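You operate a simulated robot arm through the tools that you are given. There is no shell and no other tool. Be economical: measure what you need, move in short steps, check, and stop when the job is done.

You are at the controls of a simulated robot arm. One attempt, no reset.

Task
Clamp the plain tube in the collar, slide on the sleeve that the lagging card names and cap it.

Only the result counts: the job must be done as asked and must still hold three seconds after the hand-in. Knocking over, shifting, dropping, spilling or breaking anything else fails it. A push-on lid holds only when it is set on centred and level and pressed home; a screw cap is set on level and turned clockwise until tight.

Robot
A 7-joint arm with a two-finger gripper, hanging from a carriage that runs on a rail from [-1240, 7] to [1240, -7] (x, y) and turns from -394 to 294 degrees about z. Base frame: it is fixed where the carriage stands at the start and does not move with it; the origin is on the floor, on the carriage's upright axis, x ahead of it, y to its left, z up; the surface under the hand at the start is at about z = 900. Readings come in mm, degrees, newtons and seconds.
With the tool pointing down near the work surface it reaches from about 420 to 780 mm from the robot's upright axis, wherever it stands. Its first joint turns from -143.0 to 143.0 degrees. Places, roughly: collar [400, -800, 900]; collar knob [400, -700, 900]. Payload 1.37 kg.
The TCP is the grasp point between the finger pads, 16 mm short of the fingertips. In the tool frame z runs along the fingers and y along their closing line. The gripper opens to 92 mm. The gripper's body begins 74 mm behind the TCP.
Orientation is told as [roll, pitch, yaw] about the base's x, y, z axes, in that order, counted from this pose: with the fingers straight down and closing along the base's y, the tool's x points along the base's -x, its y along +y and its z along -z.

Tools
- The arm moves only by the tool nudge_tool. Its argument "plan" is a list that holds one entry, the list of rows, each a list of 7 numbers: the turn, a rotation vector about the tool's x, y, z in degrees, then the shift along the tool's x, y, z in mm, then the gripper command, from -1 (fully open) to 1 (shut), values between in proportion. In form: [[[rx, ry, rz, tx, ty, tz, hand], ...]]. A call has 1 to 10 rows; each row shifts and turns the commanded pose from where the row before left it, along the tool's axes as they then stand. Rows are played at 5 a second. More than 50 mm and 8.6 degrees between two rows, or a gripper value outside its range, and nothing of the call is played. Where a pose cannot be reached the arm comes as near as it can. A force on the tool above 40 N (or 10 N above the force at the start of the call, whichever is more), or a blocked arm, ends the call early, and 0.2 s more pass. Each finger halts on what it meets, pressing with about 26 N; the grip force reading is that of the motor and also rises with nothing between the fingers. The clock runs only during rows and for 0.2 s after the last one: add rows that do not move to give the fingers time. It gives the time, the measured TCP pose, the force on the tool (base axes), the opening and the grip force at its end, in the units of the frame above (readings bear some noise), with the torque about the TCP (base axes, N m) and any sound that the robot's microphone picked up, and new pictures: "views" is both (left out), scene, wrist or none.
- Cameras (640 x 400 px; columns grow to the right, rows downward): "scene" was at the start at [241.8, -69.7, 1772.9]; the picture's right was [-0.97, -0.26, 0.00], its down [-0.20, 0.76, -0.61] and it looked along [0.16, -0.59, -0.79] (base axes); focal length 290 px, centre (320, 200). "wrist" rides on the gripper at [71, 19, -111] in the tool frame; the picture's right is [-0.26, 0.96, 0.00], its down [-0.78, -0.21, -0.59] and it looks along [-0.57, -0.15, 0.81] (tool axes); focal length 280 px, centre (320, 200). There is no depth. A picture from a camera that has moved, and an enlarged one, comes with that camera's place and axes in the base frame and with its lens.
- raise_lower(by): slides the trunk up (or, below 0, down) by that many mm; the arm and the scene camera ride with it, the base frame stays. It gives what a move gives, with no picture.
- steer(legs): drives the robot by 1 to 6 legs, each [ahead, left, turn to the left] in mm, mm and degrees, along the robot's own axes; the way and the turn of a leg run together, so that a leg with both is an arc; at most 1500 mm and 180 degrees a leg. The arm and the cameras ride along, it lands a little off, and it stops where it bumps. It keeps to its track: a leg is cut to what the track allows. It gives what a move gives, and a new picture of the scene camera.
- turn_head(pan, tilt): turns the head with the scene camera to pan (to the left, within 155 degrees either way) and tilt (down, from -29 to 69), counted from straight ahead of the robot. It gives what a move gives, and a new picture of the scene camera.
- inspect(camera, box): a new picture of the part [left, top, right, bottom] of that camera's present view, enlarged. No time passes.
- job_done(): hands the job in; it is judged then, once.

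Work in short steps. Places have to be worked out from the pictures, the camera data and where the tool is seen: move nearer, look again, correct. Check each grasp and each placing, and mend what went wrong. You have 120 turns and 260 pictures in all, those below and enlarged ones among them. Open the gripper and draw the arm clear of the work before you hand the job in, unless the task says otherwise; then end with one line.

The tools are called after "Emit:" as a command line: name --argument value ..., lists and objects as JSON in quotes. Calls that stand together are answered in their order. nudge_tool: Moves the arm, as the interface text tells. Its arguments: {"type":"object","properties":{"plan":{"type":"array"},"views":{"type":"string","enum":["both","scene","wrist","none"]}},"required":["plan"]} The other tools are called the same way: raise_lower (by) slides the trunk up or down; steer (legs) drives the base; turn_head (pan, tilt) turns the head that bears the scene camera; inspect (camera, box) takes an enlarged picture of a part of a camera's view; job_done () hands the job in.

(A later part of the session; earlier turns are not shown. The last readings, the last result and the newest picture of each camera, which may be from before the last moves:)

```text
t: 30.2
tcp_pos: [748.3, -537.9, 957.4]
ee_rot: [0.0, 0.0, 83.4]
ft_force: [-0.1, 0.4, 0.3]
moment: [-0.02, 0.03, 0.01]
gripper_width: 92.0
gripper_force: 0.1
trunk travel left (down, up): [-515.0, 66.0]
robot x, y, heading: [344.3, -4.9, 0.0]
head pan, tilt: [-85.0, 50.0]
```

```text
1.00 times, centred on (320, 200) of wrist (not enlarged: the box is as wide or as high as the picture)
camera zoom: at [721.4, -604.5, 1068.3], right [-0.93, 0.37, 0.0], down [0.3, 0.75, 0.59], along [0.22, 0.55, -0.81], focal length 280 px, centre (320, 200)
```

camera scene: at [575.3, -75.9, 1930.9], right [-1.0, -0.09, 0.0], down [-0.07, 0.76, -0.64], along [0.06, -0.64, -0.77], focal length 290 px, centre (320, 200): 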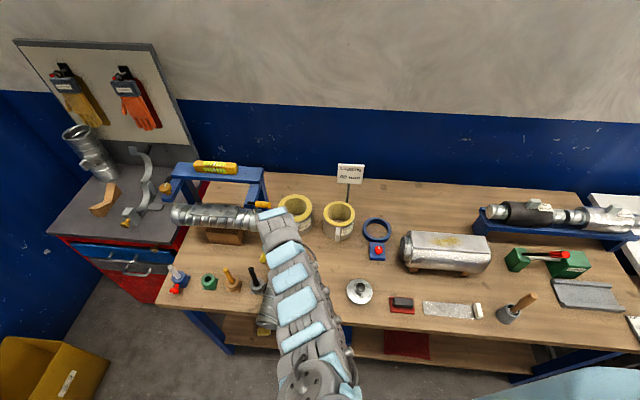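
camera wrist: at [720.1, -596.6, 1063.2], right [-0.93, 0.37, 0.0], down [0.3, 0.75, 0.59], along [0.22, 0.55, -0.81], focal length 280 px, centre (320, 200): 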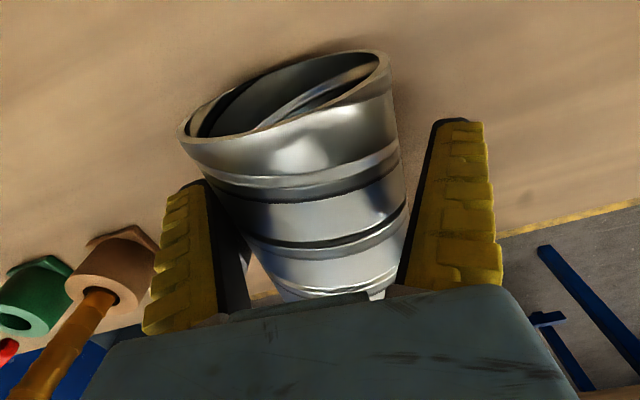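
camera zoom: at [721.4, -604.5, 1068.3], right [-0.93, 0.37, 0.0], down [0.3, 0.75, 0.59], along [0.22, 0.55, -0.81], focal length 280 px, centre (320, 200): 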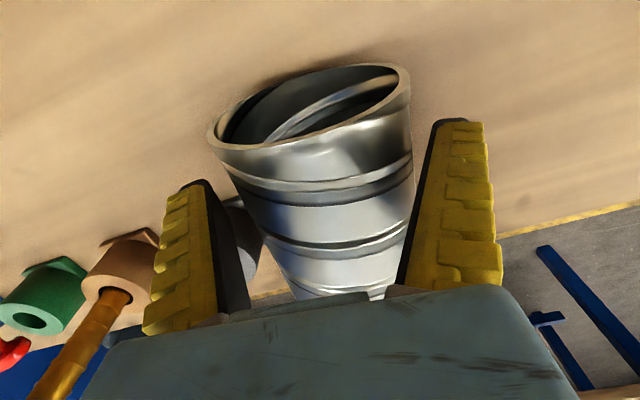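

Aligned. Descend 17 mm and close.

Emit:
nudge_tool --plan '[[[0, 0, 0, 0, -0.5, 9, -1], [0, 0, 0, 0, 0, 8, -1], [0, 0, 0, 0, 0, 0, -1], [0, 0, 0, 0, 0, 0, 0.5], [0, 0, 0, 0, 0, 0, 1], [0, 0, 0, 0, 0, 0, 1], [0, 0, 0, 0, 0, 0, 1]]]' --views "both"

```text
t: 31.8
tcp_pos: [748.9, -538.1, 939.5]
ee_rot: [-0.1, 0.0, 83.4]
ft_force: [0.3, 0.8, 0.4]
moment: [-0.17, 0.03, 0.02]
gripper_width: 89.3
gripper_force: 26.1
trunk travel left (down, up): [-515.0, 66.0]
robot x, y, heading: [341.0, -0.3, 0.1]
head pan, tilt: [-85.0, 50.0]
camera scene: at [575.2, -75.8, 1865.8], right [-1.0, -0.09, 0.0], down [-0.07, 0.76, -0.64], along [0.06, -0.64, -0.77], focal length 290 px, centre (320, 200)
camera wrist: at [721.7, -604.3, 1050.9], right [-0.93, 0.37, 0.0], down [0.3, 0.75, 0.59], along [0.22, 0.55, -0.81], focal length 280 px, centre (320, 200)
```

scene: 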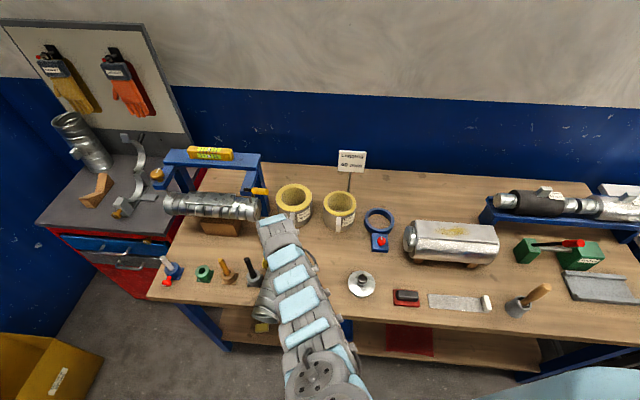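
wrist: 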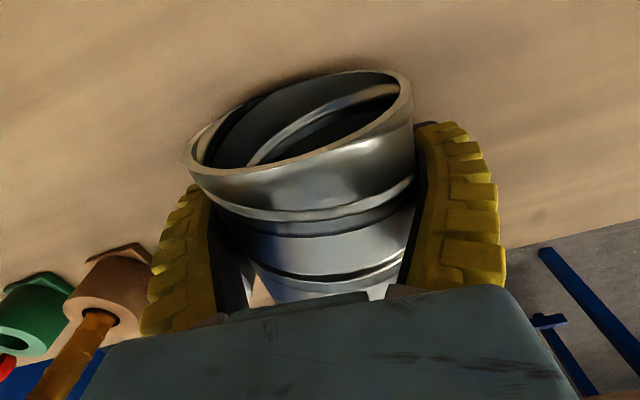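

Fingers wrap the tube (89 mm). I lift a little to test the hold.

Emit:
nudge_tool --plan '[[[0, 0, 0, 0, 0, -6, 1], [0, 0, 0, 0, 0, -6, 1], [0, 0, 0, 0, 0, 0, 1], [0, 0, 0, 0, 0, 0, 1], [0, 0, 0, 0, 0, 0, 1]]]' --views "both"

Emit:
inspect --camera "scene" --box '[200, 220, 360, 360]'

```text
t: 33.0
tcp_pos: [749.6, -536.2, 952.4]
ee_rot: [-0.1, 0.0, 83.4]
ft_force: [-0.6, 0.7, -3.7]
moment: [-0.19, 0.0, 0.0]
gripper_width: 89.0
gripper_force: 25.4
trunk travel left (down, up): [-515.0, 66.0]
robot x, y, heading: [346.2, -2.9, -0.2]
head pan, tilt: [-85.0, 50.0]
camera scene: at [575.2, -75.8, 1865.8], right [-1.0, -0.09, 0.0], down [-0.07, 0.76, -0.64], along [0.06, -0.64, -0.77], focal length 290 px, centre (320, 200)
camera wrist: at [722.1, -604.1, 1062.5], right [-0.93, 0.37, 0.0], down [0.3, 0.75, 0.59], along [0.22, 0.55, -0.81], focal length 280 px, centre (320, 200)
```

scene: 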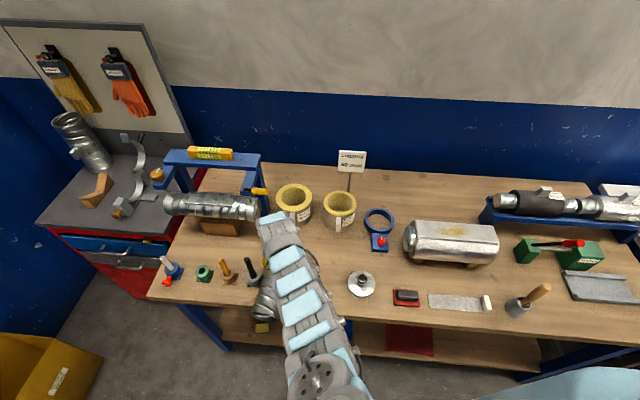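
wrist: 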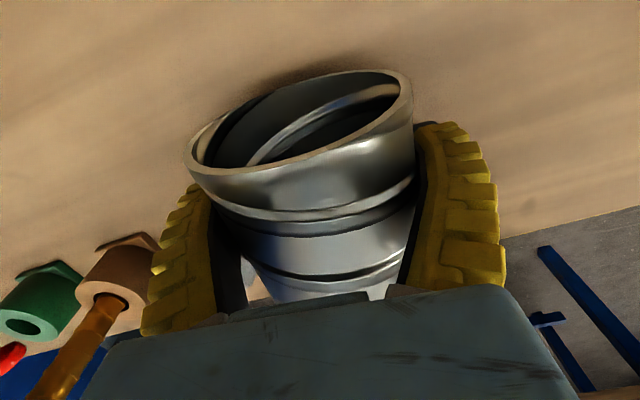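

```text
2.86 times, centred on (280, 290) of scene
camera zoom: at [575.2, -75.8, 1865.8], right [-1.0, -0.09, 0.0], down [-0.07, 0.76, -0.64], along [0.06, -0.64, -0.77], focal length 829 px, centre (434, -57)
```

zoom: 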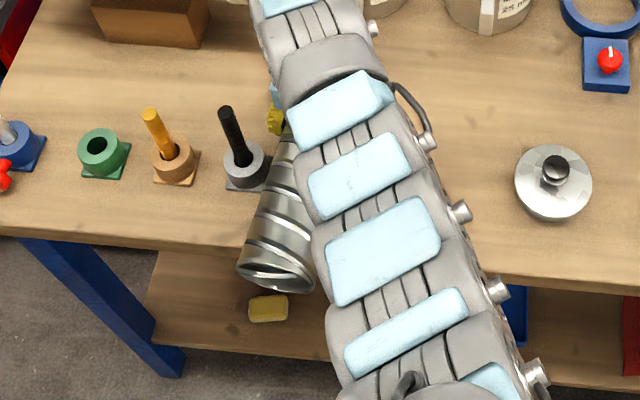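

Full weight is held steadily. I lift more, shifting slightly to -x away from the grey block.

Emit:
nudge_tool --plan '[[[0, 0, 0, 0, 6, -8, 1], [0, 0, 0, 0, 6, -10, 1], [0, 0, 0, 0, 6, -12, 1], [0, 0, 0, 0, 6, -15, 1], [0, 0, 0, 0, 0, -20, 1], [0, 0, 0, 0, 0, -20, 1], [0, 0, 0, 0, 0, -20, 1], [0, 0, 0, 0, 0, 0, 1]]]' --views "both"

```text
t: 34.8
tcp_pos: [724.6, -534.4, 1055.3]
ee_rot: [0.0, -0.1, 83.4]
ft_force: [-1.2, -0.1, -2.5]
moment: [-0.22, 0.02, 0.0]
gripper_width: 87.8
gripper_force: 25.8
trunk travel left (down, up): [-515.0, 66.0]
robot x, y, heading: [344.8, -0.2, -0.0]
head pan, tilt: [-85.0, 50.0]
camera scene: at [575.2, -75.8, 1865.8], right [-1.0, -0.09, 0.0], down [-0.07, 0.76, -0.64], along [0.06, -0.64, -0.77], focal length 290 px, centre (320, 200)
camera wrist: at [697.9, -601.7, 1166.9], right [-0.93, 0.37, 0.0], down [0.3, 0.75, 0.59], along [0.22, 0.55, -0.81], focal length 280 px, centre (320, 200)
```

scene: 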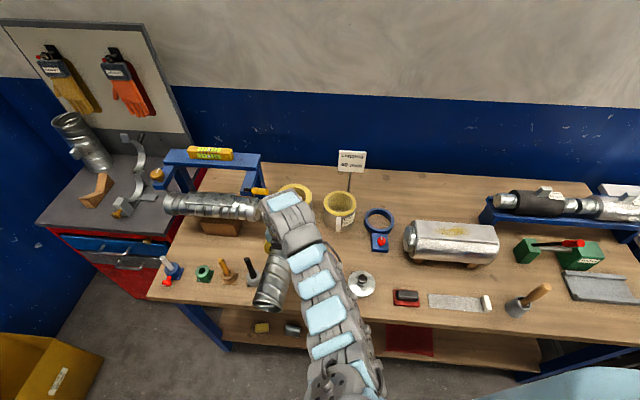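
wrist: 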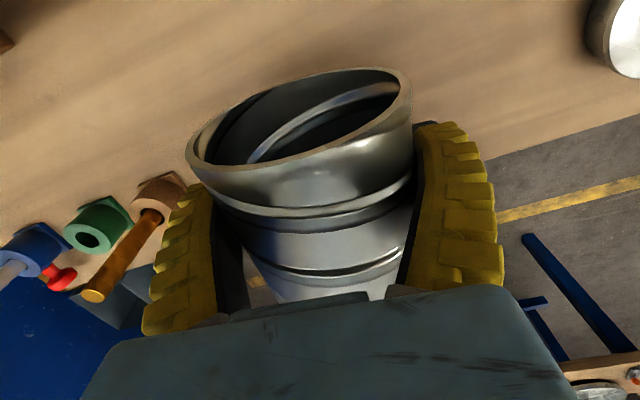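

It holds, with the lower end drooping slightly in the wanted sense. I tilt the tool forward 42° while lifting 60 mm.

Emit:
nudge_tool --plan '[[[0, 8.5, 0, 1.8, 0, -11.9, 1], [0, 8.5, 0, 3.5, 0, -11.5, 1], [0, 8.5, 0, 5.2, 0, -10.8, 1], [0, 8.5, 0, 6.7, 0, -9.9, 1], [0, 8.5, 0, 8.1, 0, -8.8, 1], [0, 0, 0, 0, 0, 0, 1]]]' --views "both"

```text
t: 36.2
tcp_pos: [723.9, -543.4, 1116.9]
ee_rot: [-0.1, 42.5, 83.5]
ft_force: [0.2, 0.7, -2.9]
moment: [-0.14, 0.03, -0.02]
gripper_width: 87.7
gripper_force: 25.7
trunk travel left (down, up): [-515.0, 66.0]
robot x, y, heading: [344.4, -3.5, -0.2]
head pan, tilt: [-85.0, 50.0]
camera scene: at [575.2, -75.8, 1865.8], right [-1.0, -0.09, 0.0], down [-0.07, 0.76, -0.64], along [0.06, -0.64, -0.77], focal length 290 px, centre (320, 200)
camera wrist: at [707.2, -517.1, 1246.3], right [-0.94, 0.3, -0.18], down [0.32, 0.94, -0.09], along [0.14, -0.14, -0.98], focal length 280 px, centre (320, 200)
```

scene: 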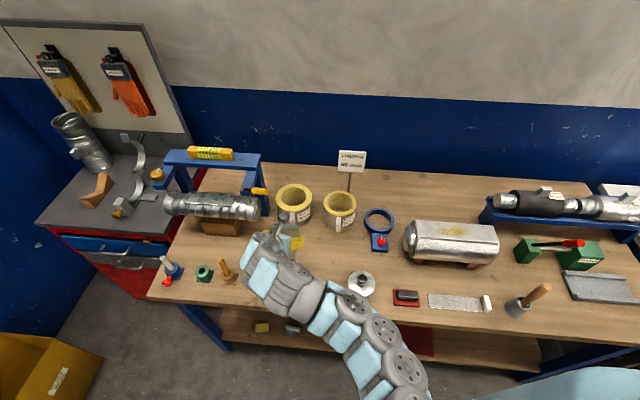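
wrist: 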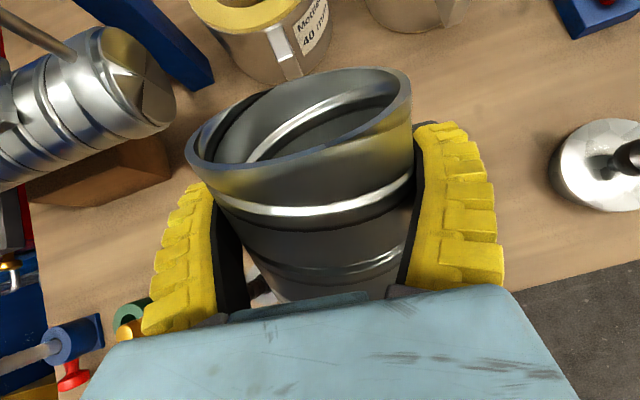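

Good. Continue tilting the remaining 47° with a little more lift.

Emit:
nudge_tool --plan '[[[0, 8, 0, 3, 0, -2, 1], [0, 8, 0, 3, 0, -2, 1], [0, 8, 0, 3, 0, -1, 1], [0, 8, 0, 4, 0, -1, 1], [0, 8, 0, 4, 0, 0, 1], [0, 7.5, 0, 4, 0, 0, 1], [0, 0, 0, 0, 0, 0, 1]]]' --views "both"

Emit:
inspect --camera "scene" --box '[220, 180, 360, 320]'

```text
t: 37.8
tcp_pos: [724.2, -546.4, 1137.1]
ee_rot: [-124.1, 89.9, -40.5]
ft_force: [-0.2, -0.3, -3.0]
moment: [0.03, -0.02, -0.01]
gripper_width: 87.4
gripper_force: 26.1
trunk travel left (down, up): [-515.0, 66.0]
robot x, y, heading: [344.2, -2.7, 0.0]
head pan, tilt: [-85.0, 50.0]
camera scene: at [575.2, -75.8, 1865.8], right [-1.0, -0.09, 0.0], down [-0.07, 0.76, -0.64], along [0.06, -0.64, -0.77], focal length 290 px, centre (320, 200)
camera wrist: at [717.2, -433.8, 1208.9], right [-0.96, 0.11, -0.26], down [0.28, 0.56, -0.78], along [0.06, -0.82, -0.57], focal length 280 px, centre (320, 200)
```

scene: 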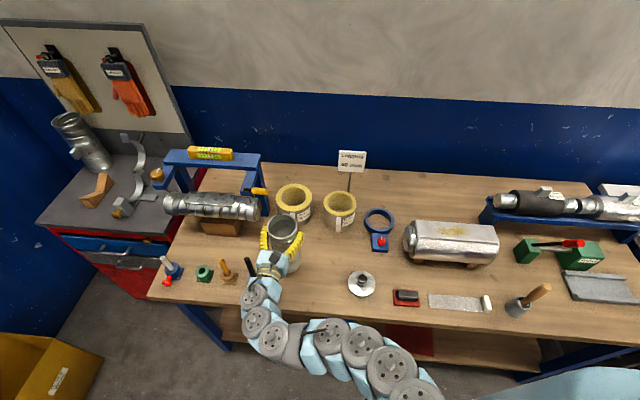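
wrist: 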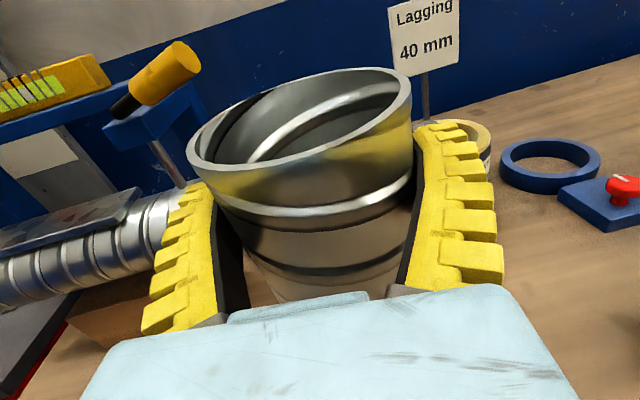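

```text
2.86 times, centred on (290, 250) of scene
camera zoom: at [575.2, -75.8, 1865.8], right [-1.0, -0.09, 0.0], down [-0.07, 0.76, -0.64], along [0.06, -0.64, -0.77], focal length 829 px, centre (406, 57)
```

zoom: 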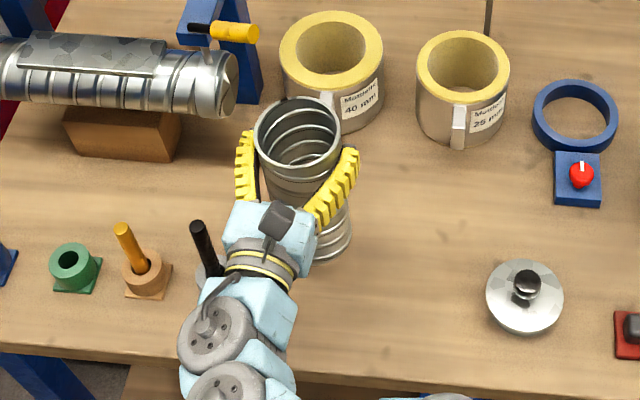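

The tube is upright in the hand. I check its upper rim for the black mark.

Emit:
inspect --camera "wrist" --box '[170, 50, 430, 310]'

Emit:
inspect --camera "scene" --box '[265, 205, 325, 275]'

```text
1.54 times, centred on (300, 180) of wrist
camera zoom: at [717.2, -433.8, 1208.9], right [-0.96, 0.11, -0.26], down [0.28, 0.56, -0.78], along [0.06, -0.82, -0.57], focal length 431 px, centre (351, 231)
```

zoom: 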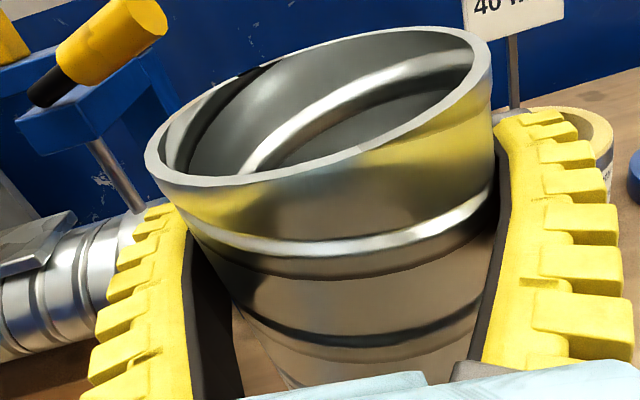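

```text
5.71 times, centred on (295, 240) of scene
camera zoom: at [575.2, -75.8, 1865.8], right [-1.0, -0.09, 0.0], down [-0.07, 0.76, -0.64], along [0.06, -0.64, -0.77], focal length 1658 px, centre (463, -29)
```

zoom: 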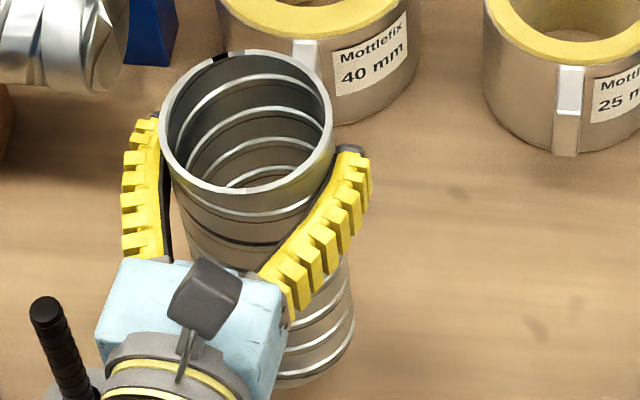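

The mark is on the upper rim, so the right end is up. The collar centre works out at ≈(400,-776). I raise the trunk 60 for clearance, then drive back 170.

Emit:
raise_lower --by 60

Emit:
steer --legs '[[-170, 0, 0]]'

```text
t: 38.8
tcp_pos: [723.3, -547.5, 1197.8]
ee_rot: [-15.0, 90.1, 68.3]
ft_force: [-0.5, -0.3, -2.7]
moment: [-0.01, 0.0, -0.03]
gripper_width: 87.3
gripper_force: 26.0
trunk travel left (down, up): [-575.0, 6.0]
robot x, y, heading: [346.0, -0.5, 0.3]
head pan, tilt: [-85.0, 50.0]
```

```text
t: 40.3
tcp_pos: [549.3, -546.6, 1197.3]
ee_rot: [-33.7, 90.0, 49.5]
ft_force: [-0.1, 0.7, -2.9]
moment: [0.03, 0.04, 0.01]
gripper_width: 87.5
gripper_force: 26.1
trunk travel left (down, up): [-575.0, 6.0]
robot x, y, heading: [173.8, -0.3, -0.5]
head pan, tilt: [-85.0, 50.0]
camera scene: at [402.3, -75.2, 1925.8], right [-1.0, -0.09, 0.0], down [-0.07, 0.76, -0.64], along [0.06, -0.64, -0.77], focal length 290 px, centre (320, 200)
```

scene: 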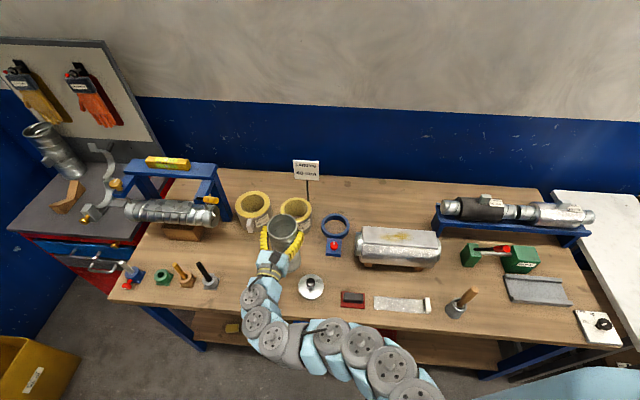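

Next I shift the hand to x≈400 at this y and remeasure the collar.

Emit:
nudge_tool --plan '[[[0, 0, 0, 0, 24.7, 2.9, 1], [0, 0, 0, 0, 24.7, 2.9, 1], [0, 0, 0, 0, 24.7, 2.9, 1], [0, 0, 0, 0, 24.7, 2.9, 1], [0, 0, 0, 0, 24.7, 2.9, 1], [0, 0, 0, 0, 24.7, 2.9, 1], [0, 0, 0, 0, 0, 0, 1]]]' --views "wrist"

Emit:
inspect --camera "scene" --box '[280, 190, 400, 310]'

```text
t: 41.9
tcp_pos: [399.3, -547.3, 1198.2]
ee_rot: [-10.6, 89.9, 72.7]
ft_force: [-0.6, 0.5, -2.1]
moment: [0.01, -0.01, -0.01]
gripper_width: 87.3
gripper_force: 25.7
trunk travel left (down, up): [-575.0, 6.0]
robot x, y, heading: [173.0, 0.5, 0.0]
head pan, tilt: [-85.0, 50.0]
camera wrist: at [393.4, -433.9, 1268.5], right [-0.96, 0.11, -0.26], down [0.28, 0.56, -0.78], along [0.06, -0.82, -0.57], focal length 280 px, centre (320, 200)
```

wrist: 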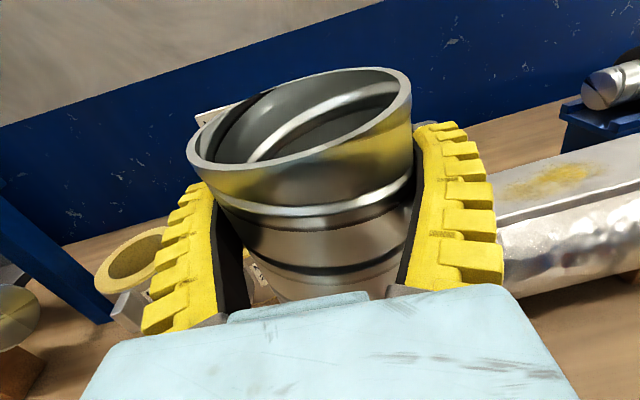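

```text
3.33 times, centred on (340, 250) of scene
camera zoom: at [402.3, -75.2, 1925.8], right [-1.0, -0.09, 0.0], down [-0.07, 0.76, -0.64], along [0.06, -0.64, -0.77], focal length 967 px, centre (253, 33)
```

zoom: 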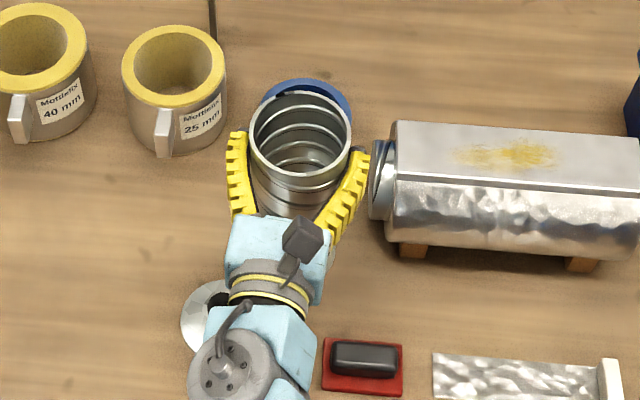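

Collar centre ≈(398,-780), inner ≈91 mm, height ≈27 mm. The held tube is vertical and centred on the TCP; I move it in over the collar at this height.

Emit:
nudge_tool --plan '[[[0, 0, 0, 0, -3.05, 29, 1], [0, 0, 0, 0, -3.05, 29, 1], [0, 0, 0, 0, -3.05, 29, 1], [0, 0, 0, 0, -3.05, 29, 1], [0, 0, 0, 0, -3.05, 29, 1], [0, 0, 0, 0, -3.05, 29, 1], [0, 0, 0, 0, -3.05, 29, 1], [0, 0, 0, 0, -3.05, 29, 1], [0, 0, 0, 0, 0, 0, 1]]]' --views "both"

Emit:
inspect --camera "scene" --box '[270, 150, 410, 290]'

```text
t: 43.9
tcp_pos: [400.9, -780.6, 1195.6]
ee_rot: [-37.8, 89.8, 45.6]
ft_force: [0.5, 0.1, -0.4]
moment: [-0.07, 0.0, 0.07]
gripper_width: 0.0
gripper_force: 26.5
trunk travel left (down, up): [-575.0, 6.0]
robot x, y, heading: [173.8, -1.8, 0.1]
head pan, tilt: [-85.0, 50.0]
camera scene: at [402.8, -74.9, 1925.9], right [-1.0, -0.09, 0.0], down [-0.07, 0.76, -0.64], along [0.06, -0.64, -0.77], focal length 290 px, centre (320, 200)
camera wrist: at [394.0, -667.2, 1266.9], right [-0.96, 0.11, -0.26], down [0.28, 0.56, -0.78], along [0.06, -0.82, -0.57], focal length 280 px, centre (320, 200)
```

scene: 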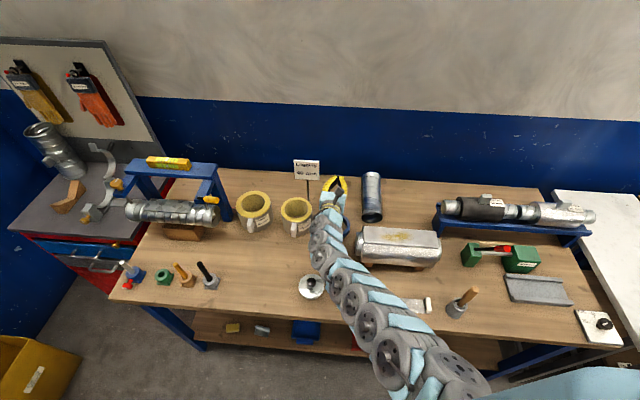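
wrist: 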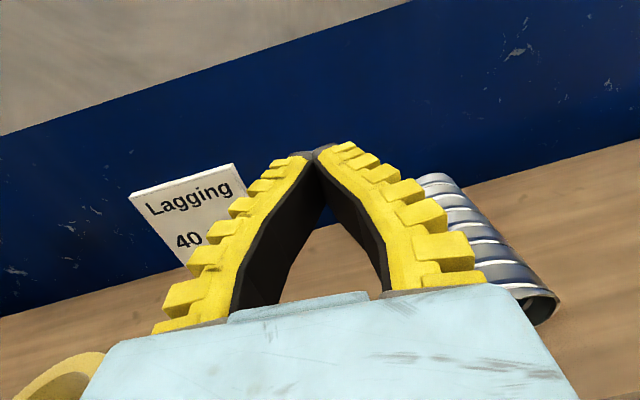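

```text
2.86 times, centred on (340, 220) of scene
camera zoom: at [402.8, -74.9, 1925.9], right [-1.0, -0.09, 0.0], down [-0.07, 0.76, -0.64], along [0.06, -0.64, -0.77], focal length 829 px, centre (263, 143)
```

zoom: 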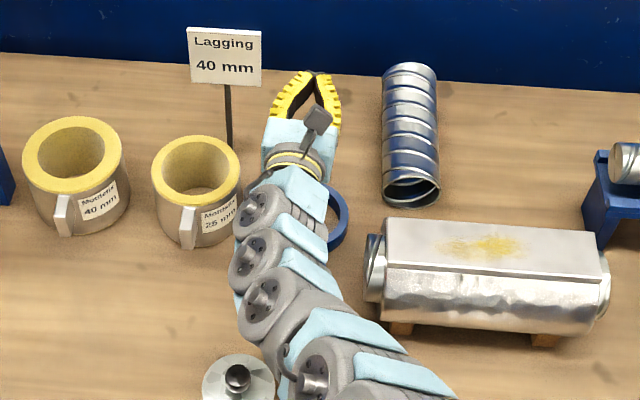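

The grip slipped again in the forward move and the tube now lies behind the foil-wrapped duct. The soft fingers can't hold it from outside with this shallow wrap. I check where it lies and what's around it.

Emit:
inspect --camera "scene" --box '[335, 160, 405, 230]'

Emit:
inspect --camera "wrist" --box '[380, 150, 580, 350]'

```text
5.71 times, centred on (370, 195) of scene
camera zoom: at [402.8, -74.9, 1925.9], right [-1.0, -0.09, 0.0], down [-0.07, 0.76, -0.64], along [0.06, -0.64, -0.77], focal length 1658 px, centre (34, 229)
```

zoom: 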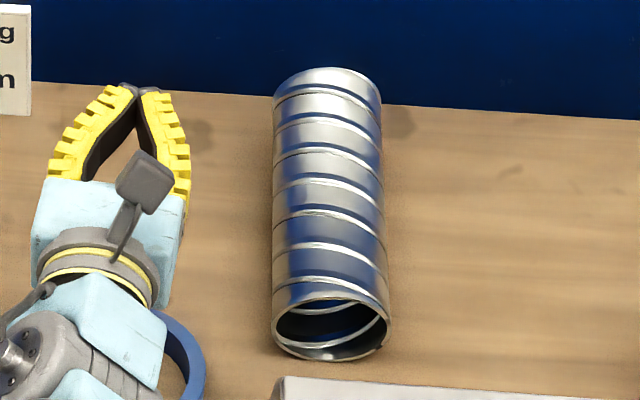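

```text
2.00 times, centred on (480, 250) of wrist
camera zoom: at [394.0, -667.2, 1266.9], right [-0.96, 0.11, -0.26], down [0.28, 0.56, -0.78], along [0.06, -0.82, -0.57], focal length 561 px, centre (0, 100)
```

zoom: 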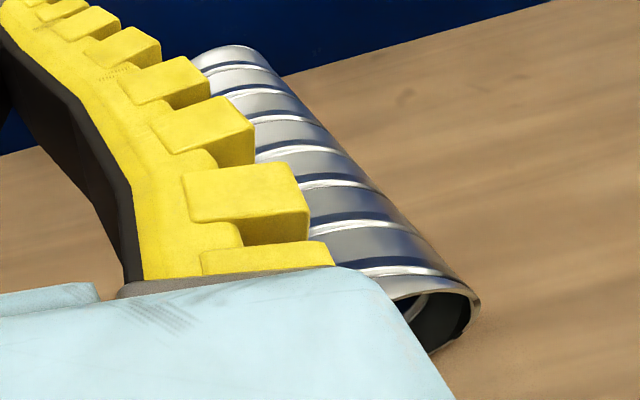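

The near (open) end at (249,-820) seems to carry the mark. Better idea: insert the closed fingers into the bore from the near end and spread them — the bending fingers press firmly from inside. I back off, square the yaw, move to x≈249 and pitch the tool 45° down.

Emit:
nudge_tool --plan '[[[6.6, 0, 0, 0, 0, 0, 1], [0, 0, 0, 0, 0, -45, 1], [0, 0, 0, 0, 0, -45, 1], [0, 0, 0, 0, 38, 0, 1], [0, 0, 0, 0, 38, 0, 1], [0, 0, 0, 0, 38, 0, 1], [0, 0, 0, 0, 38, 0, 1], [0, 0, 0, 0, 0, 0, 1]]]' --views "none"

Emit:
nudge_tool --plan '[[[0, -8.5, 0, 0, 0, 0, 1], [0, -8.5, 0, 0, 0, 0, 1], [0, -8.5, 0, 0, 0, 0, 1], [0, -8.5, 0, 0, 0, 0, 1], [0, -8, 0, 0, 0, 0, 1], [0, 0, 0, 0, 0, 0, 1]]]' --views "both"

```text
t: 45.7
tcp_pos: [246.5, -690.5, 1197.5]
ee_rot: [-69.4, 89.9, 20.7]
ft_force: [-0.9, 0.4, -0.7]
moment: [0.01, -0.02, 0.0]
gripper_width: 0.0
gripper_force: 26.2
out of reach, approached as far as the arm can: row 3
trunk travel left (down, up): [-575.0, 6.0]
robot x, y, heading: [173.7, -1.5, 0.1]
head pan, tilt: [-85.0, 50.0]
```

```text
t: 47.1
tcp_pos: [246.1, -689.3, 1198.0]
ee_rot: [0.0, 47.9, 90.0]
ft_force: [0.1, 0.1, -0.3]
moment: [0.0, 0.01, -0.01]
gripper_width: 0.0
gripper_force: 25.6
trunk travel left (down, up): [-575.0, 6.0]
robot x, y, heading: [177.1, 4.5, -0.3]
head pan, tilt: [-85.0, 50.0]
camera scene: at [402.3, -75.3, 1925.8], right [-1.0, -0.09, 0.0], down [-0.07, 0.76, -0.64], along [0.06, -0.64, -0.77], focal length 290 px, centre (320, 200)
camera wrist: at [226.5, -653.8, 1324.7], right [-0.96, 0.18, -0.19], down [0.21, 0.96, -0.18], along [0.15, -0.22, -0.96], focal length 280 px, centre (320, 200)
```

scene: 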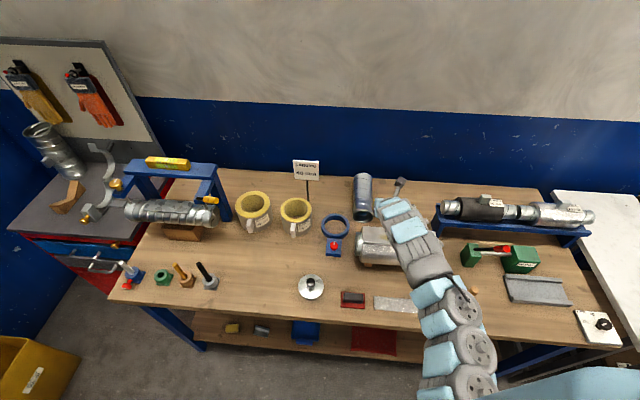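
wrist: 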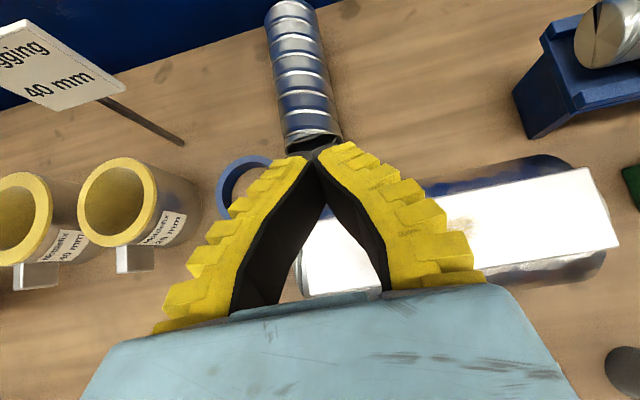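

Tool is now 42° below horizontal; foil duct top looks ≈1020 with its back edge at y≈-715. I lower the trunk 100, pitch to 50° and move to a pre-insertion point over the gap behind it.

Emit:
raise_lower --by -100

Emit:
nudge_tool --plan '[[[0, -8, 0, 0, 0, 0, 1], [0, 0, 0, 3, -1.5, 27, 1], [0, 0, 0, 2, -1.5, 27, 1], [0, 0, 0, 1.5, 0, 27, 1], [0, 0, 0, 0, 0, 20, 1], [0, 0, 0, 0, 0, 0, 1]]]' --views "both"

Emit:
inspect --camera "wrist" --box '[200, 0, 440, 220]'

```text
t: 48.4
tcp_pos: [245.5, -690.0, 1097.9]
ee_rot: [0.1, 48.0, 89.8]
ft_force: [0.8, -1.1, 1.0]
moment: [0.02, -0.01, -0.01]
gripper_width: 0.2
gripper_force: 25.8
trunk travel left (down, up): [-475.0, 106.0]
robot x, y, heading: [174.0, 2.6, -0.0]
head pan, tilt: [-85.0, 50.0]
```

```text
t: 49.8
tcp_pos: [247.9, -728.0, 1059.5]
ee_rot: [-0.1, 40.0, 89.9]
ft_force: [0.2, 0.4, 0.1]
moment: [0.0, 0.02, 0.01]
gripper_width: 0.1
gripper_force: 25.7
out of reach, approached as far as the arm can: row 4, 5
trunk travel left (down, up): [-475.0, 106.0]
robot x, y, heading: [173.6, -3.1, -0.0]
head pan, tilt: [-85.0, 50.0]
camera scene: at [402.3, -75.2, 1825.8], right [-1.0, -0.09, 0.0], down [-0.07, 0.76, -0.64], along [0.06, -0.64, -0.77], focal length 290 px, centre (320, 200)
camera wrist: at [228.7, -710.5, 1190.6], right [-0.96, 0.2, -0.17], down [0.21, 0.98, -0.05], along [0.15, -0.08, -0.98], focal length 280 px, centre (320, 200)
```

scene: 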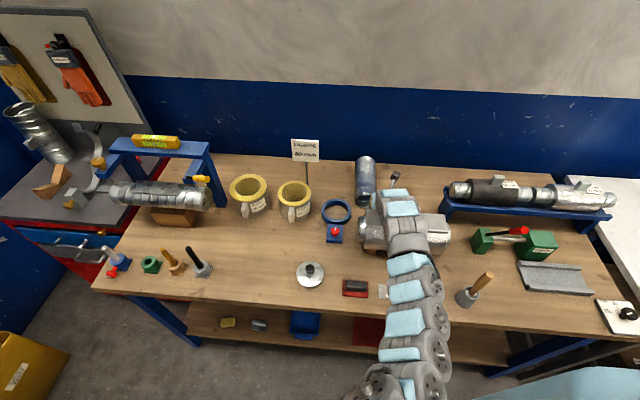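
wrist: 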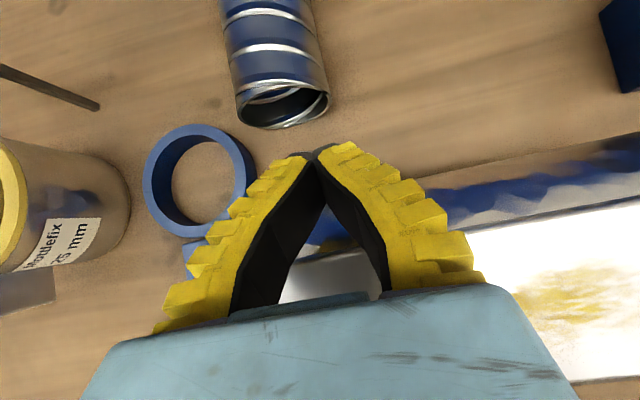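

```text
1.82 times, centred on (320, 110) of wrist
camera zoom: at [228.7, -710.5, 1190.6], right [-0.96, 0.2, -0.17], down [0.21, 0.98, -0.05], along [0.15, -0.08, -0.98], focal length 510 px, centre (320, 364)
```

zoom: 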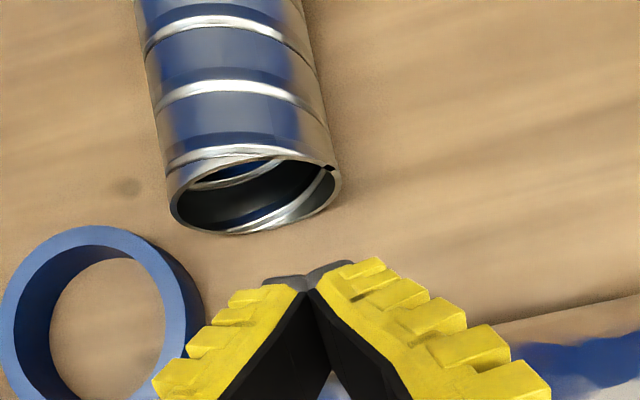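

The mark is confirmed on the near rim. The arm ran out at y=-728, so I draw back and up, then lower the trunk for a better posture.

Emit:
nudge_tool --plan '[[[0, 0, 0, 10, 0, -26, 1], [0, 0, 0, 10, 0, -26, 1], [0, 0, 0, 10, 0, -26, 1], [0, 0, 0, 0, 0, 0, 1]]]' --views "none"

```text
t: 50.8
tcp_pos: [248.0, -701.1, 1139.4]
ee_rot: [-0.1, 40.0, 89.9]
ft_force: [-0.8, -0.1, 0.4]
moment: [0.03, 0.01, 0.0]
gripper_width: 0.0
gripper_force: 25.9
trunk travel left (down, up): [-475.0, 106.0]
robot x, y, heading: [174.7, 3.4, -0.1]
head pan, tilt: [-85.0, 50.0]
```

I test forward reach at this height.

Emit:
nudge_tool --plan '[[[0, 0, 0, 19, 0, 16, 1], [0, 0, 0, 19, 0, 16, 1], [0, 0, 0, 19, 0, 16, 1], [0, 0, 0, 19, 0, 16, 1], [0, 0, 0, 19, 0, 16, 1], [0, 0, 0, 0, 0, 0, 1]]]' --views "none"

```text
t: 52.2
tcp_pos: [248.0, -743.7, 1140.0]
ee_rot: [0.1, 40.1, 89.9]
ft_force: [0.0, 0.5, 0.4]
moment: [-0.02, -0.01, -0.01]
gripper_width: 0.1
gripper_force: 26.2
out of reach, approached as far as the arm can: row 2, 3, 4, 5
trunk travel left (down, up): [-475.0, 106.0]
robot x, y, heading: [173.8, -1.8, 0.1]
head pan, tilt: [-85.0, 50.0]
```

Reach at this posture ends near y=-744. I lower the trunk 100 and test again from there.

Emit:
raise_lower --by -100

Emit:
nudge_tool --plan '[[[0, 0, 0, 10, 0, 8, 1], [0, 0, 0, 10, 0, 8, 1], [0, 0, 0, 19, 0, 16, 1], [0, 0, 0, 19, 0, 16, 1], [0, 0, 0, 0, 0, 0, 1]]]' --views "scene"

```text
t: 53.5
tcp_pos: [248.1, -743.9, 1039.5]
ee_rot: [0.0, 40.0, 90.0]
ft_force: [-0.4, -0.1, -0.2]
moment: [0.01, 0.0, -0.03]
gripper_width: 0.0
gripper_force: 26.2
trunk travel left (down, up): [-375.0, 206.0]
robot x, y, heading: [177.2, -0.6, -0.1]
head pan, tilt: [-85.0, 50.0]
```

```text
t: 54.7
tcp_pos: [248.7, -744.0, 1038.4]
ee_rot: [-0.1, 40.0, 90.0]
ft_force: [-1.0, 0.0, -0.1]
moment: [-0.02, -0.01, -0.03]
gripper_width: 0.0
gripper_force: 26.7
out of reach, approached as far as the arm can: row 1, 2, 3, 4
trunk travel left (down, up): [-375.0, 206.0]
robot x, y, heading: [173.3, -1.9, -0.1]
head pan, tilt: [-85.0, 50.0]
camera scene: at [402.3, -75.2, 1725.8], right [-1.0, -0.09, 0.0], down [-0.07, 0.76, -0.64], along [0.06, -0.64, -0.77], focal length 290 px, centre (320, 200)
```

scene: 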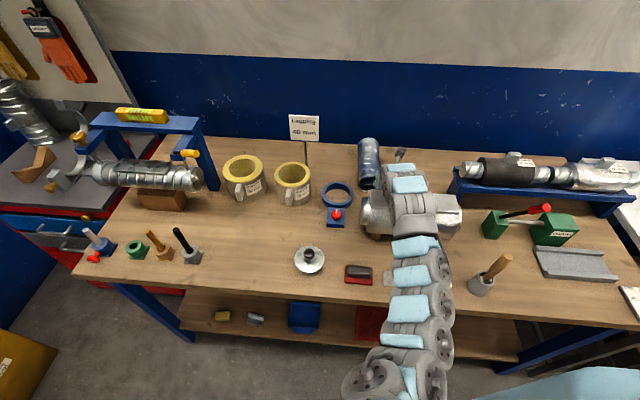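

Still stuck at 744: likely the arm's current posture. I raise the trunk, swing the tool to straight down, and then test its extension from a fresh posture.

Emit:
raise_lower --by 200

Emit:
nudge_tool --plan '[[[0, 0, 0, -8, 0, -8, 1], [0, -8, 0, 0, 0, 0, 1], [0, -8, 0, 0, 0, 0, 1], [0, -8, 0, 0, 0, 0, 1], [0, -8, 0, 0, 0, 0, 1], [0, -8, 0, 0, 0, 10, 1], [0, 0, 0, 0, 0, 30, 1], [0, 0, 0, 0, 0, 0, 1]]]' --views "scene"

```text
t: 56.9
tcp_pos: [248.7, -743.7, 1239.1]
ee_rot: [0.0, 39.9, 89.9]
ft_force: [-0.7, 0.1, -0.5]
moment: [-0.02, 0.03, -0.02]
gripper_width: 0.0
gripper_force: 25.8
trunk travel left (down, up): [-575.0, 6.0]
robot x, y, heading: [174.2, -2.7, 0.1]
head pan, tilt: [-85.0, 50.0]
```

```text
t: 58.7
tcp_pos: [241.7, -719.8, 1261.2]
ee_rot: [0.0, 31.9, 89.8]
ft_force: [0.7, -0.6, 0.5]
moment: [-0.03, 0.01, -0.02]
gripper_width: 0.2
gripper_force: 25.8
out of reach, approached as far as the arm can: row 2, 3, 4, 5, 6, 7
trunk travel left (down, up): [-575.0, 6.0]
robot x, y, heading: [175.8, -0.8, 0.1]
head pan, tilt: [-85.0, 50.0]
camera scene: at [402.3, -75.3, 1925.8], right [-1.0, -0.09, 0.0], down [-0.07, 0.76, -0.64], along [0.06, -0.64, -0.77], focal length 290 px, centre (320, 200)
```

scene: 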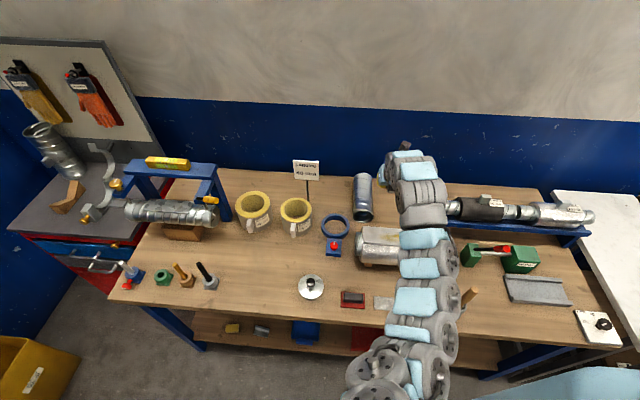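

Tool-down isn't attainable up there. I bring the hand nearer and lower, then turn it down.

Emit:
nudge_tool --plan '[[[0, 0, 0, -30, 0, 0, 1], [0, 0, 0, -30, 0, 0, 1], [0, 0, 0, -30, 0, 0, 1], [0, 0, 0, -30, 0, 0, 1], [0, -8, 0, 0, 0, 0, 1], [0, -8, 0, 0, 0, 0, 1], [0, -8, 0, 0, 0, 0, 1], [0, -7.9, 0, 0, 0, 0, 1], [0, 0, 0, 0, 0, 0, 1]]]' --views "none"

```text
t: 60.7
tcp_pos: [259.3, -616.0, 1232.2]
ee_rot: [-0.1, 2.4, 88.3]
ft_force: [0.1, -0.2, 0.3]
moment: [0.01, 0.01, 0.03]
gripper_width: 0.2
gripper_force: 25.9
out of reach, approached as far as the arm can: row 8
trunk travel left (down, up): [-575.0, 6.0]
robot x, y, heading: [175.0, 0.1, -0.1]
head pan, tilt: [-85.0, 50.0]
```

Now down 80 and extend outward with the tool down.

Emit:
nudge_tool --plan '[[[0, -2.4, 1.7, 0, 9, 30, 1], [0, 0, 0, 0, 0, 40, 1], [0, 0, 0, 0, 0, 20, 1], [0, 0, 0, 35, 0, 0, 1], [0, 0, 0, 35, 0, 0, 1], [0, 0, 0, 35, 0, 0, 1], [0, 0, 0, 35, 0, 0, 1], [0, 0, 0, 35, 0, 0, 1], [0, 0, 0, 0, 0, 0, 1]]]' --views "none"

```text
t: 62.7
tcp_pos: [258.6, -591.5, 1161.3]
ee_rot: [-0.1, -2.3, 88.2]
ft_force: [-0.2, 0.3, 0.0]
moment: [-0.01, -0.02, -0.01]
gripper_width: 0.0
gripper_force: 26.1
out of reach, approached as far as the arm can: row 1, 4, 5, 6, 7, 8
trunk travel left (down, up): [-575.0, 6.0]
robot x, y, heading: [173.7, -3.8, 0.0]
head pan, tilt: [-85.0, 50.0]
```

The stall at yaw 88° suggests the last wrist joint is at its limit. I back the roll off to about 74° and test extension again.

Emit:
nudge_tool --plan '[[[0, 0, 7, 0, 0, 0, 1], [0, 0, 7, 0, 0, 0, 1], [0, 0, 0, 35, 0, 0, 1], [0, 0, 0, 35, 0, 0, 1], [0, 0, 0, 35, 0, 0, 1], [0, 0, 0, 35, 0, 0, 1], [0, 0, 0, 0, 0, 0, 1]]]' --views "none"

```text
t: 64.3
tcp_pos: [227.8, -690.4, 1157.9]
ee_rot: [0.6, -2.2, 74.2]
ft_force: [0.2, 0.6, 0.1]
moment: [0.01, 0.03, -0.02]
gripper_width: 0.0
gripper_force: 25.7
out of reach, approached as far as the arm can: row 6
trunk travel left (down, up): [-575.0, 6.0]
robot x, y, heading: [171.2, -1.2, -0.0]
head pan, tilt: [-85.0, 50.0]
```

J7 was the limit. I now pitch the tool up 40° and extend.

Emit:
nudge_tool --plan '[[[0, 8, 0, -10, 0, 0, 1], [0, 8, 0, 0, 0, 0, 1], [0, 8, 0, 0, 0, 0, 1], [0, 8, 0, 0, 0, 0, 1], [0, 8, 0, 0, 0, 0, 1], [0, 0, 0, 23, 0, 19, 1], [0, 0, 0, 23, 0, 19, 1], [0, 0, 0, 23, 0, 19, 1], [0, 0, 0, 23, 0, 19, 1], [0, 0, 0, 0, 0, 0, 1]]]' --views "none"

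```text
t: 66.5
tcp_pos: [201.3, -800.0, 1156.8]
ee_rot: [0.8, 37.8, 74.8]
ft_force: [-0.2, -0.1, 0.4]
moment: [-0.01, 0.03, -0.02]
gripper_width: 0.0
gripper_force: 25.5
trunk travel left (down, up): [-575.0, 6.0]
robot x, y, heading: [172.2, -0.3, -0.0]
head pan, tilt: [-85.0, 50.0]
```

Reach is now fine (y=-800 without complaint). I'll pinch the tube's +x side wall at its mouth, coming in yawed from over the collar so the duct is cleared. I set the tool to 45° pitch, yaw 70, and shift to a pre-position.

Emit:
nudge_tool --plan '[[[-3.5, 7, 3.5, 0, 0, 0, 0.2], [0, 0, 0, -18.9, -32.5, -18.9, 0.2], [0, 0, 0, -18.9, -32.5, -18.9, 0.2], [0, 0, 0, -18.9, -32.5, -18.9, 0.2], [0, 0, 0, 0, 0, 0, 0.2]]]' --views "none"

```text
t: 67.7
tcp_pos: [317.4, -757.4, 1155.0]
ee_rot: [1.3, 44.9, 70.2]
ft_force: [-0.2, 0.0, 0.3]
moment: [0.0, -0.01, 0.01]
gripper_width: 40.3
gripper_force: 2.7
trunk travel left (down, up): [-575.0, 6.0]
robot x, y, heading: [172.0, -3.8, 0.0]
head pan, tilt: [-85.0, 50.0]
```

Exactly as planned. I lower the trunk 135 and look.

Emit:
raise_lower --by -135

Emit:
nudge_tool --plan '[[[0, 0, 0, 0, 0, 0, 0.2]]]' --views "both"

Emit:
inspect --camera "scene" --box '[300, 120, 460, 260]'

```text
t: 69.3
tcp_pos: [317.6, -757.4, 1021.2]
ee_rot: [1.2, 44.8, 70.2]
ft_force: [0.6, -0.3, 0.7]
moment: [0.04, -0.03, 0.0]
gripper_width: 40.3
gripper_force: 2.5
trunk travel left (down, up): [-440.0, 141.0]
robot x, y, heading: [172.2, -2.0, -0.2]
head pan, tilt: [-85.0, 50.0]
```

```text
t: 69.7
tcp_pos: [317.2, -757.5, 1019.6]
ee_rot: [1.2, 44.9, 70.2]
ft_force: [0.2, -0.5, -0.3]
moment: [0.02, 0.03, -0.03]
gripper_width: 40.0
gripper_force: 1.8
trunk travel left (down, up): [-440.0, 141.0]
robot x, y, heading: [172.8, -4.0, -0.2]
head pan, tilt: [-85.0, 50.0]
camera scene: at [402.3, -75.3, 1790.9], right [-1.0, -0.09, 0.0], down [-0.07, 0.76, -0.64], along [0.06, -0.64, -0.77], focal length 290 px, centre (320, 200)
camera wrist: at [311.0, -724.4, 1149.0], right [-0.84, 0.52, -0.17], down [0.54, 0.83, -0.14], along [0.07, -0.21, -0.98], focal length 280 px, centre (320, 200)
```

scene: 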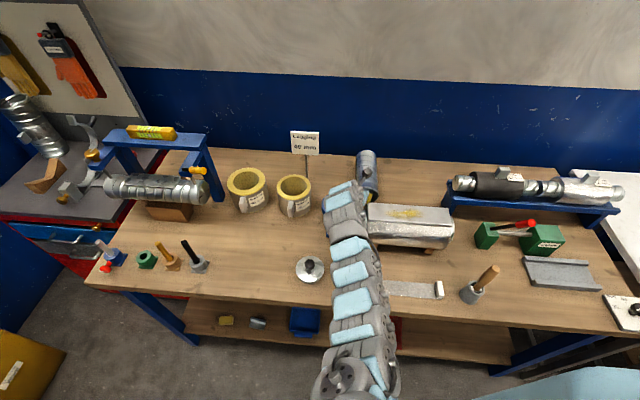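
wrist: 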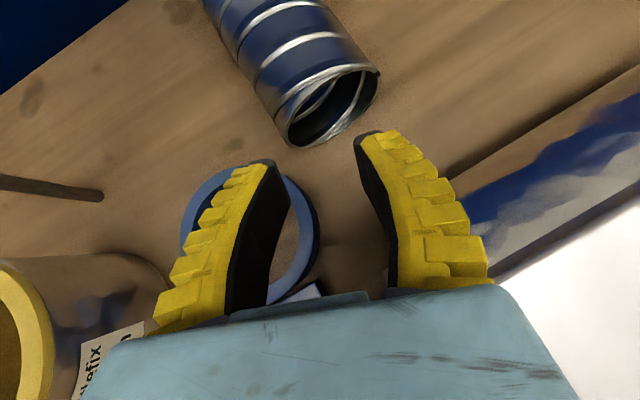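

```text
2.86 times, centred on (380, 190) of scene
camera zoom: at [402.3, -75.3, 1790.9], right [-1.0, -0.09, 0.0], down [-0.07, 0.76, -0.64], along [0.06, -0.64, -0.77], focal length 829 px, centre (149, 229)
```

zoom: 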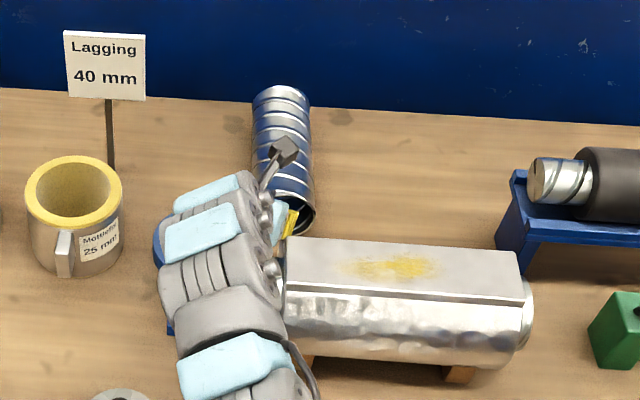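

The tube has rolled to x≈280, mouth at y≈-827, so its +x wall is at x≈321. I shift the approach line to match and look again.

Emit:
nudge_tool --plan '[[[0, 0, 0, -1.6, -17, -1.6, 0.4], [0, 0, 0, -1.6, -17, -1.6, 0.4], [0, 0, 0, 0, 0, 25, 0.4], [0, 0, 0, 0, 0, 25, 0.4], [0, 0, 0, 0, 0, 0, 0.4]]]' --views "wrist"

Emit:
inspect --camera "wrist" --box '[200, 40, 440, 260]'

```text
t: 70.9
tcp_pos: [337.1, -798.8, 986.6]
ee_rot: [1.2, 44.9, 70.2]
ft_force: [-0.2, 0.2, -0.4]
moment: [0.01, -0.03, 0.06]
gripper_width: 31.2
gripper_force: 2.1
trunk travel left (down, up): [-440.0, 141.0]
robot x, y, heading: [174.6, -1.2, -0.1]
head pan, tilt: [-85.0, 50.0]
camera wrist: at [330.9, -765.4, 1114.3], right [-0.84, 0.52, -0.17], down [0.54, 0.83, -0.14], along [0.07, -0.21, -0.98], focal length 280 px, centre (320, 200)
```

wrist: 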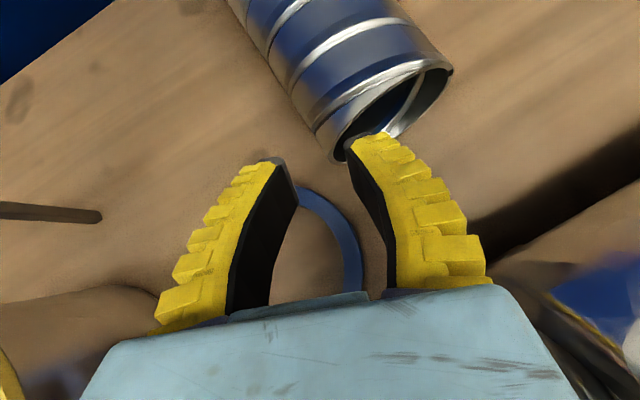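

```text
1.82 times, centred on (320, 150) of wrist
camera zoom: at [330.9, -765.4, 1114.3], right [-0.84, 0.52, -0.17], down [0.54, 0.83, -0.14], along [0.07, -0.21, -0.98], focal length 510 px, centre (320, 291)
```

zoom: 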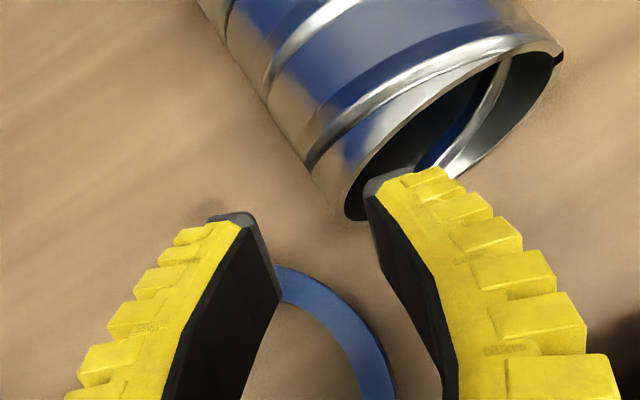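

The approach is right: the wall lies between the fingers, the -x finger heading into the mouth. I advance 66 mm along the tool.

Emit:
nudge_tool --plan '[[[0, 0, 0, 0, 0, 20, 0.4], [0, 0, 0, 0, 0, 18, 0.4], [0, 0, 0, 0, 0, 14, 0.4], [0, 0, 0, 0, 0, 14, 0.4], [0, 0, 0, 0, 0, 0, 0.4]]]' --views "wrist"

Emit:
inspect --camera "scene" --box '[330, 150, 410, 220]'

```text
t: 72.1
tcp_pos: [337.8, -807.4, 968.7]
ee_rot: [1.2, 44.8, 70.2]
ft_force: [0.1, 0.3, 0.5]
moment: [0.02, -0.03, 0.03]
gripper_width: 31.4
gripper_force: 2.2
out of reach, approached as far as the arm can: row 1, 2, 3, 4
trunk travel left (down, up): [-440.0, 141.0]
robot x, y, heading: [175.0, -2.5, -0.2]
head pan, tilt: [-85.0, 50.0]
camera wrist: at [330.4, -774.5, 1098.1], right [-0.84, 0.52, -0.17], down [0.54, 0.83, -0.14], along [0.07, -0.2, -0.98], focal length 280 px, centre (320, 200)
```

wrist: 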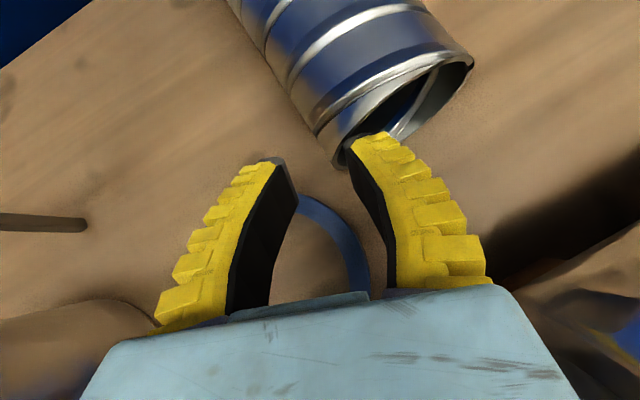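

```text
5.71 times, centred on (370, 185) of scene
camera zoom: at [402.3, -75.3, 1790.8], right [-1.0, -0.09, 0.0], down [-0.07, 0.76, -0.64], along [0.06, -0.64, -0.77], focal length 1658 px, centre (34, 286)
```

zoom: 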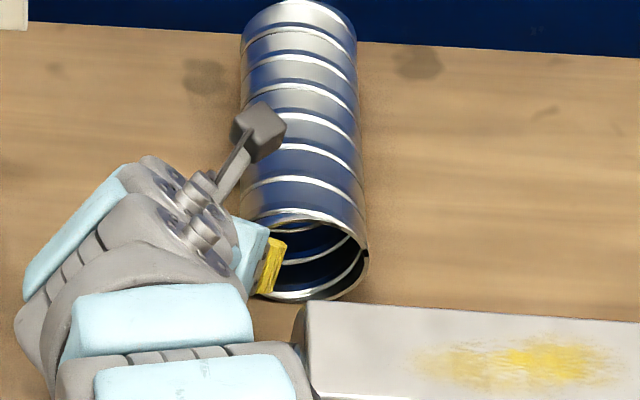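

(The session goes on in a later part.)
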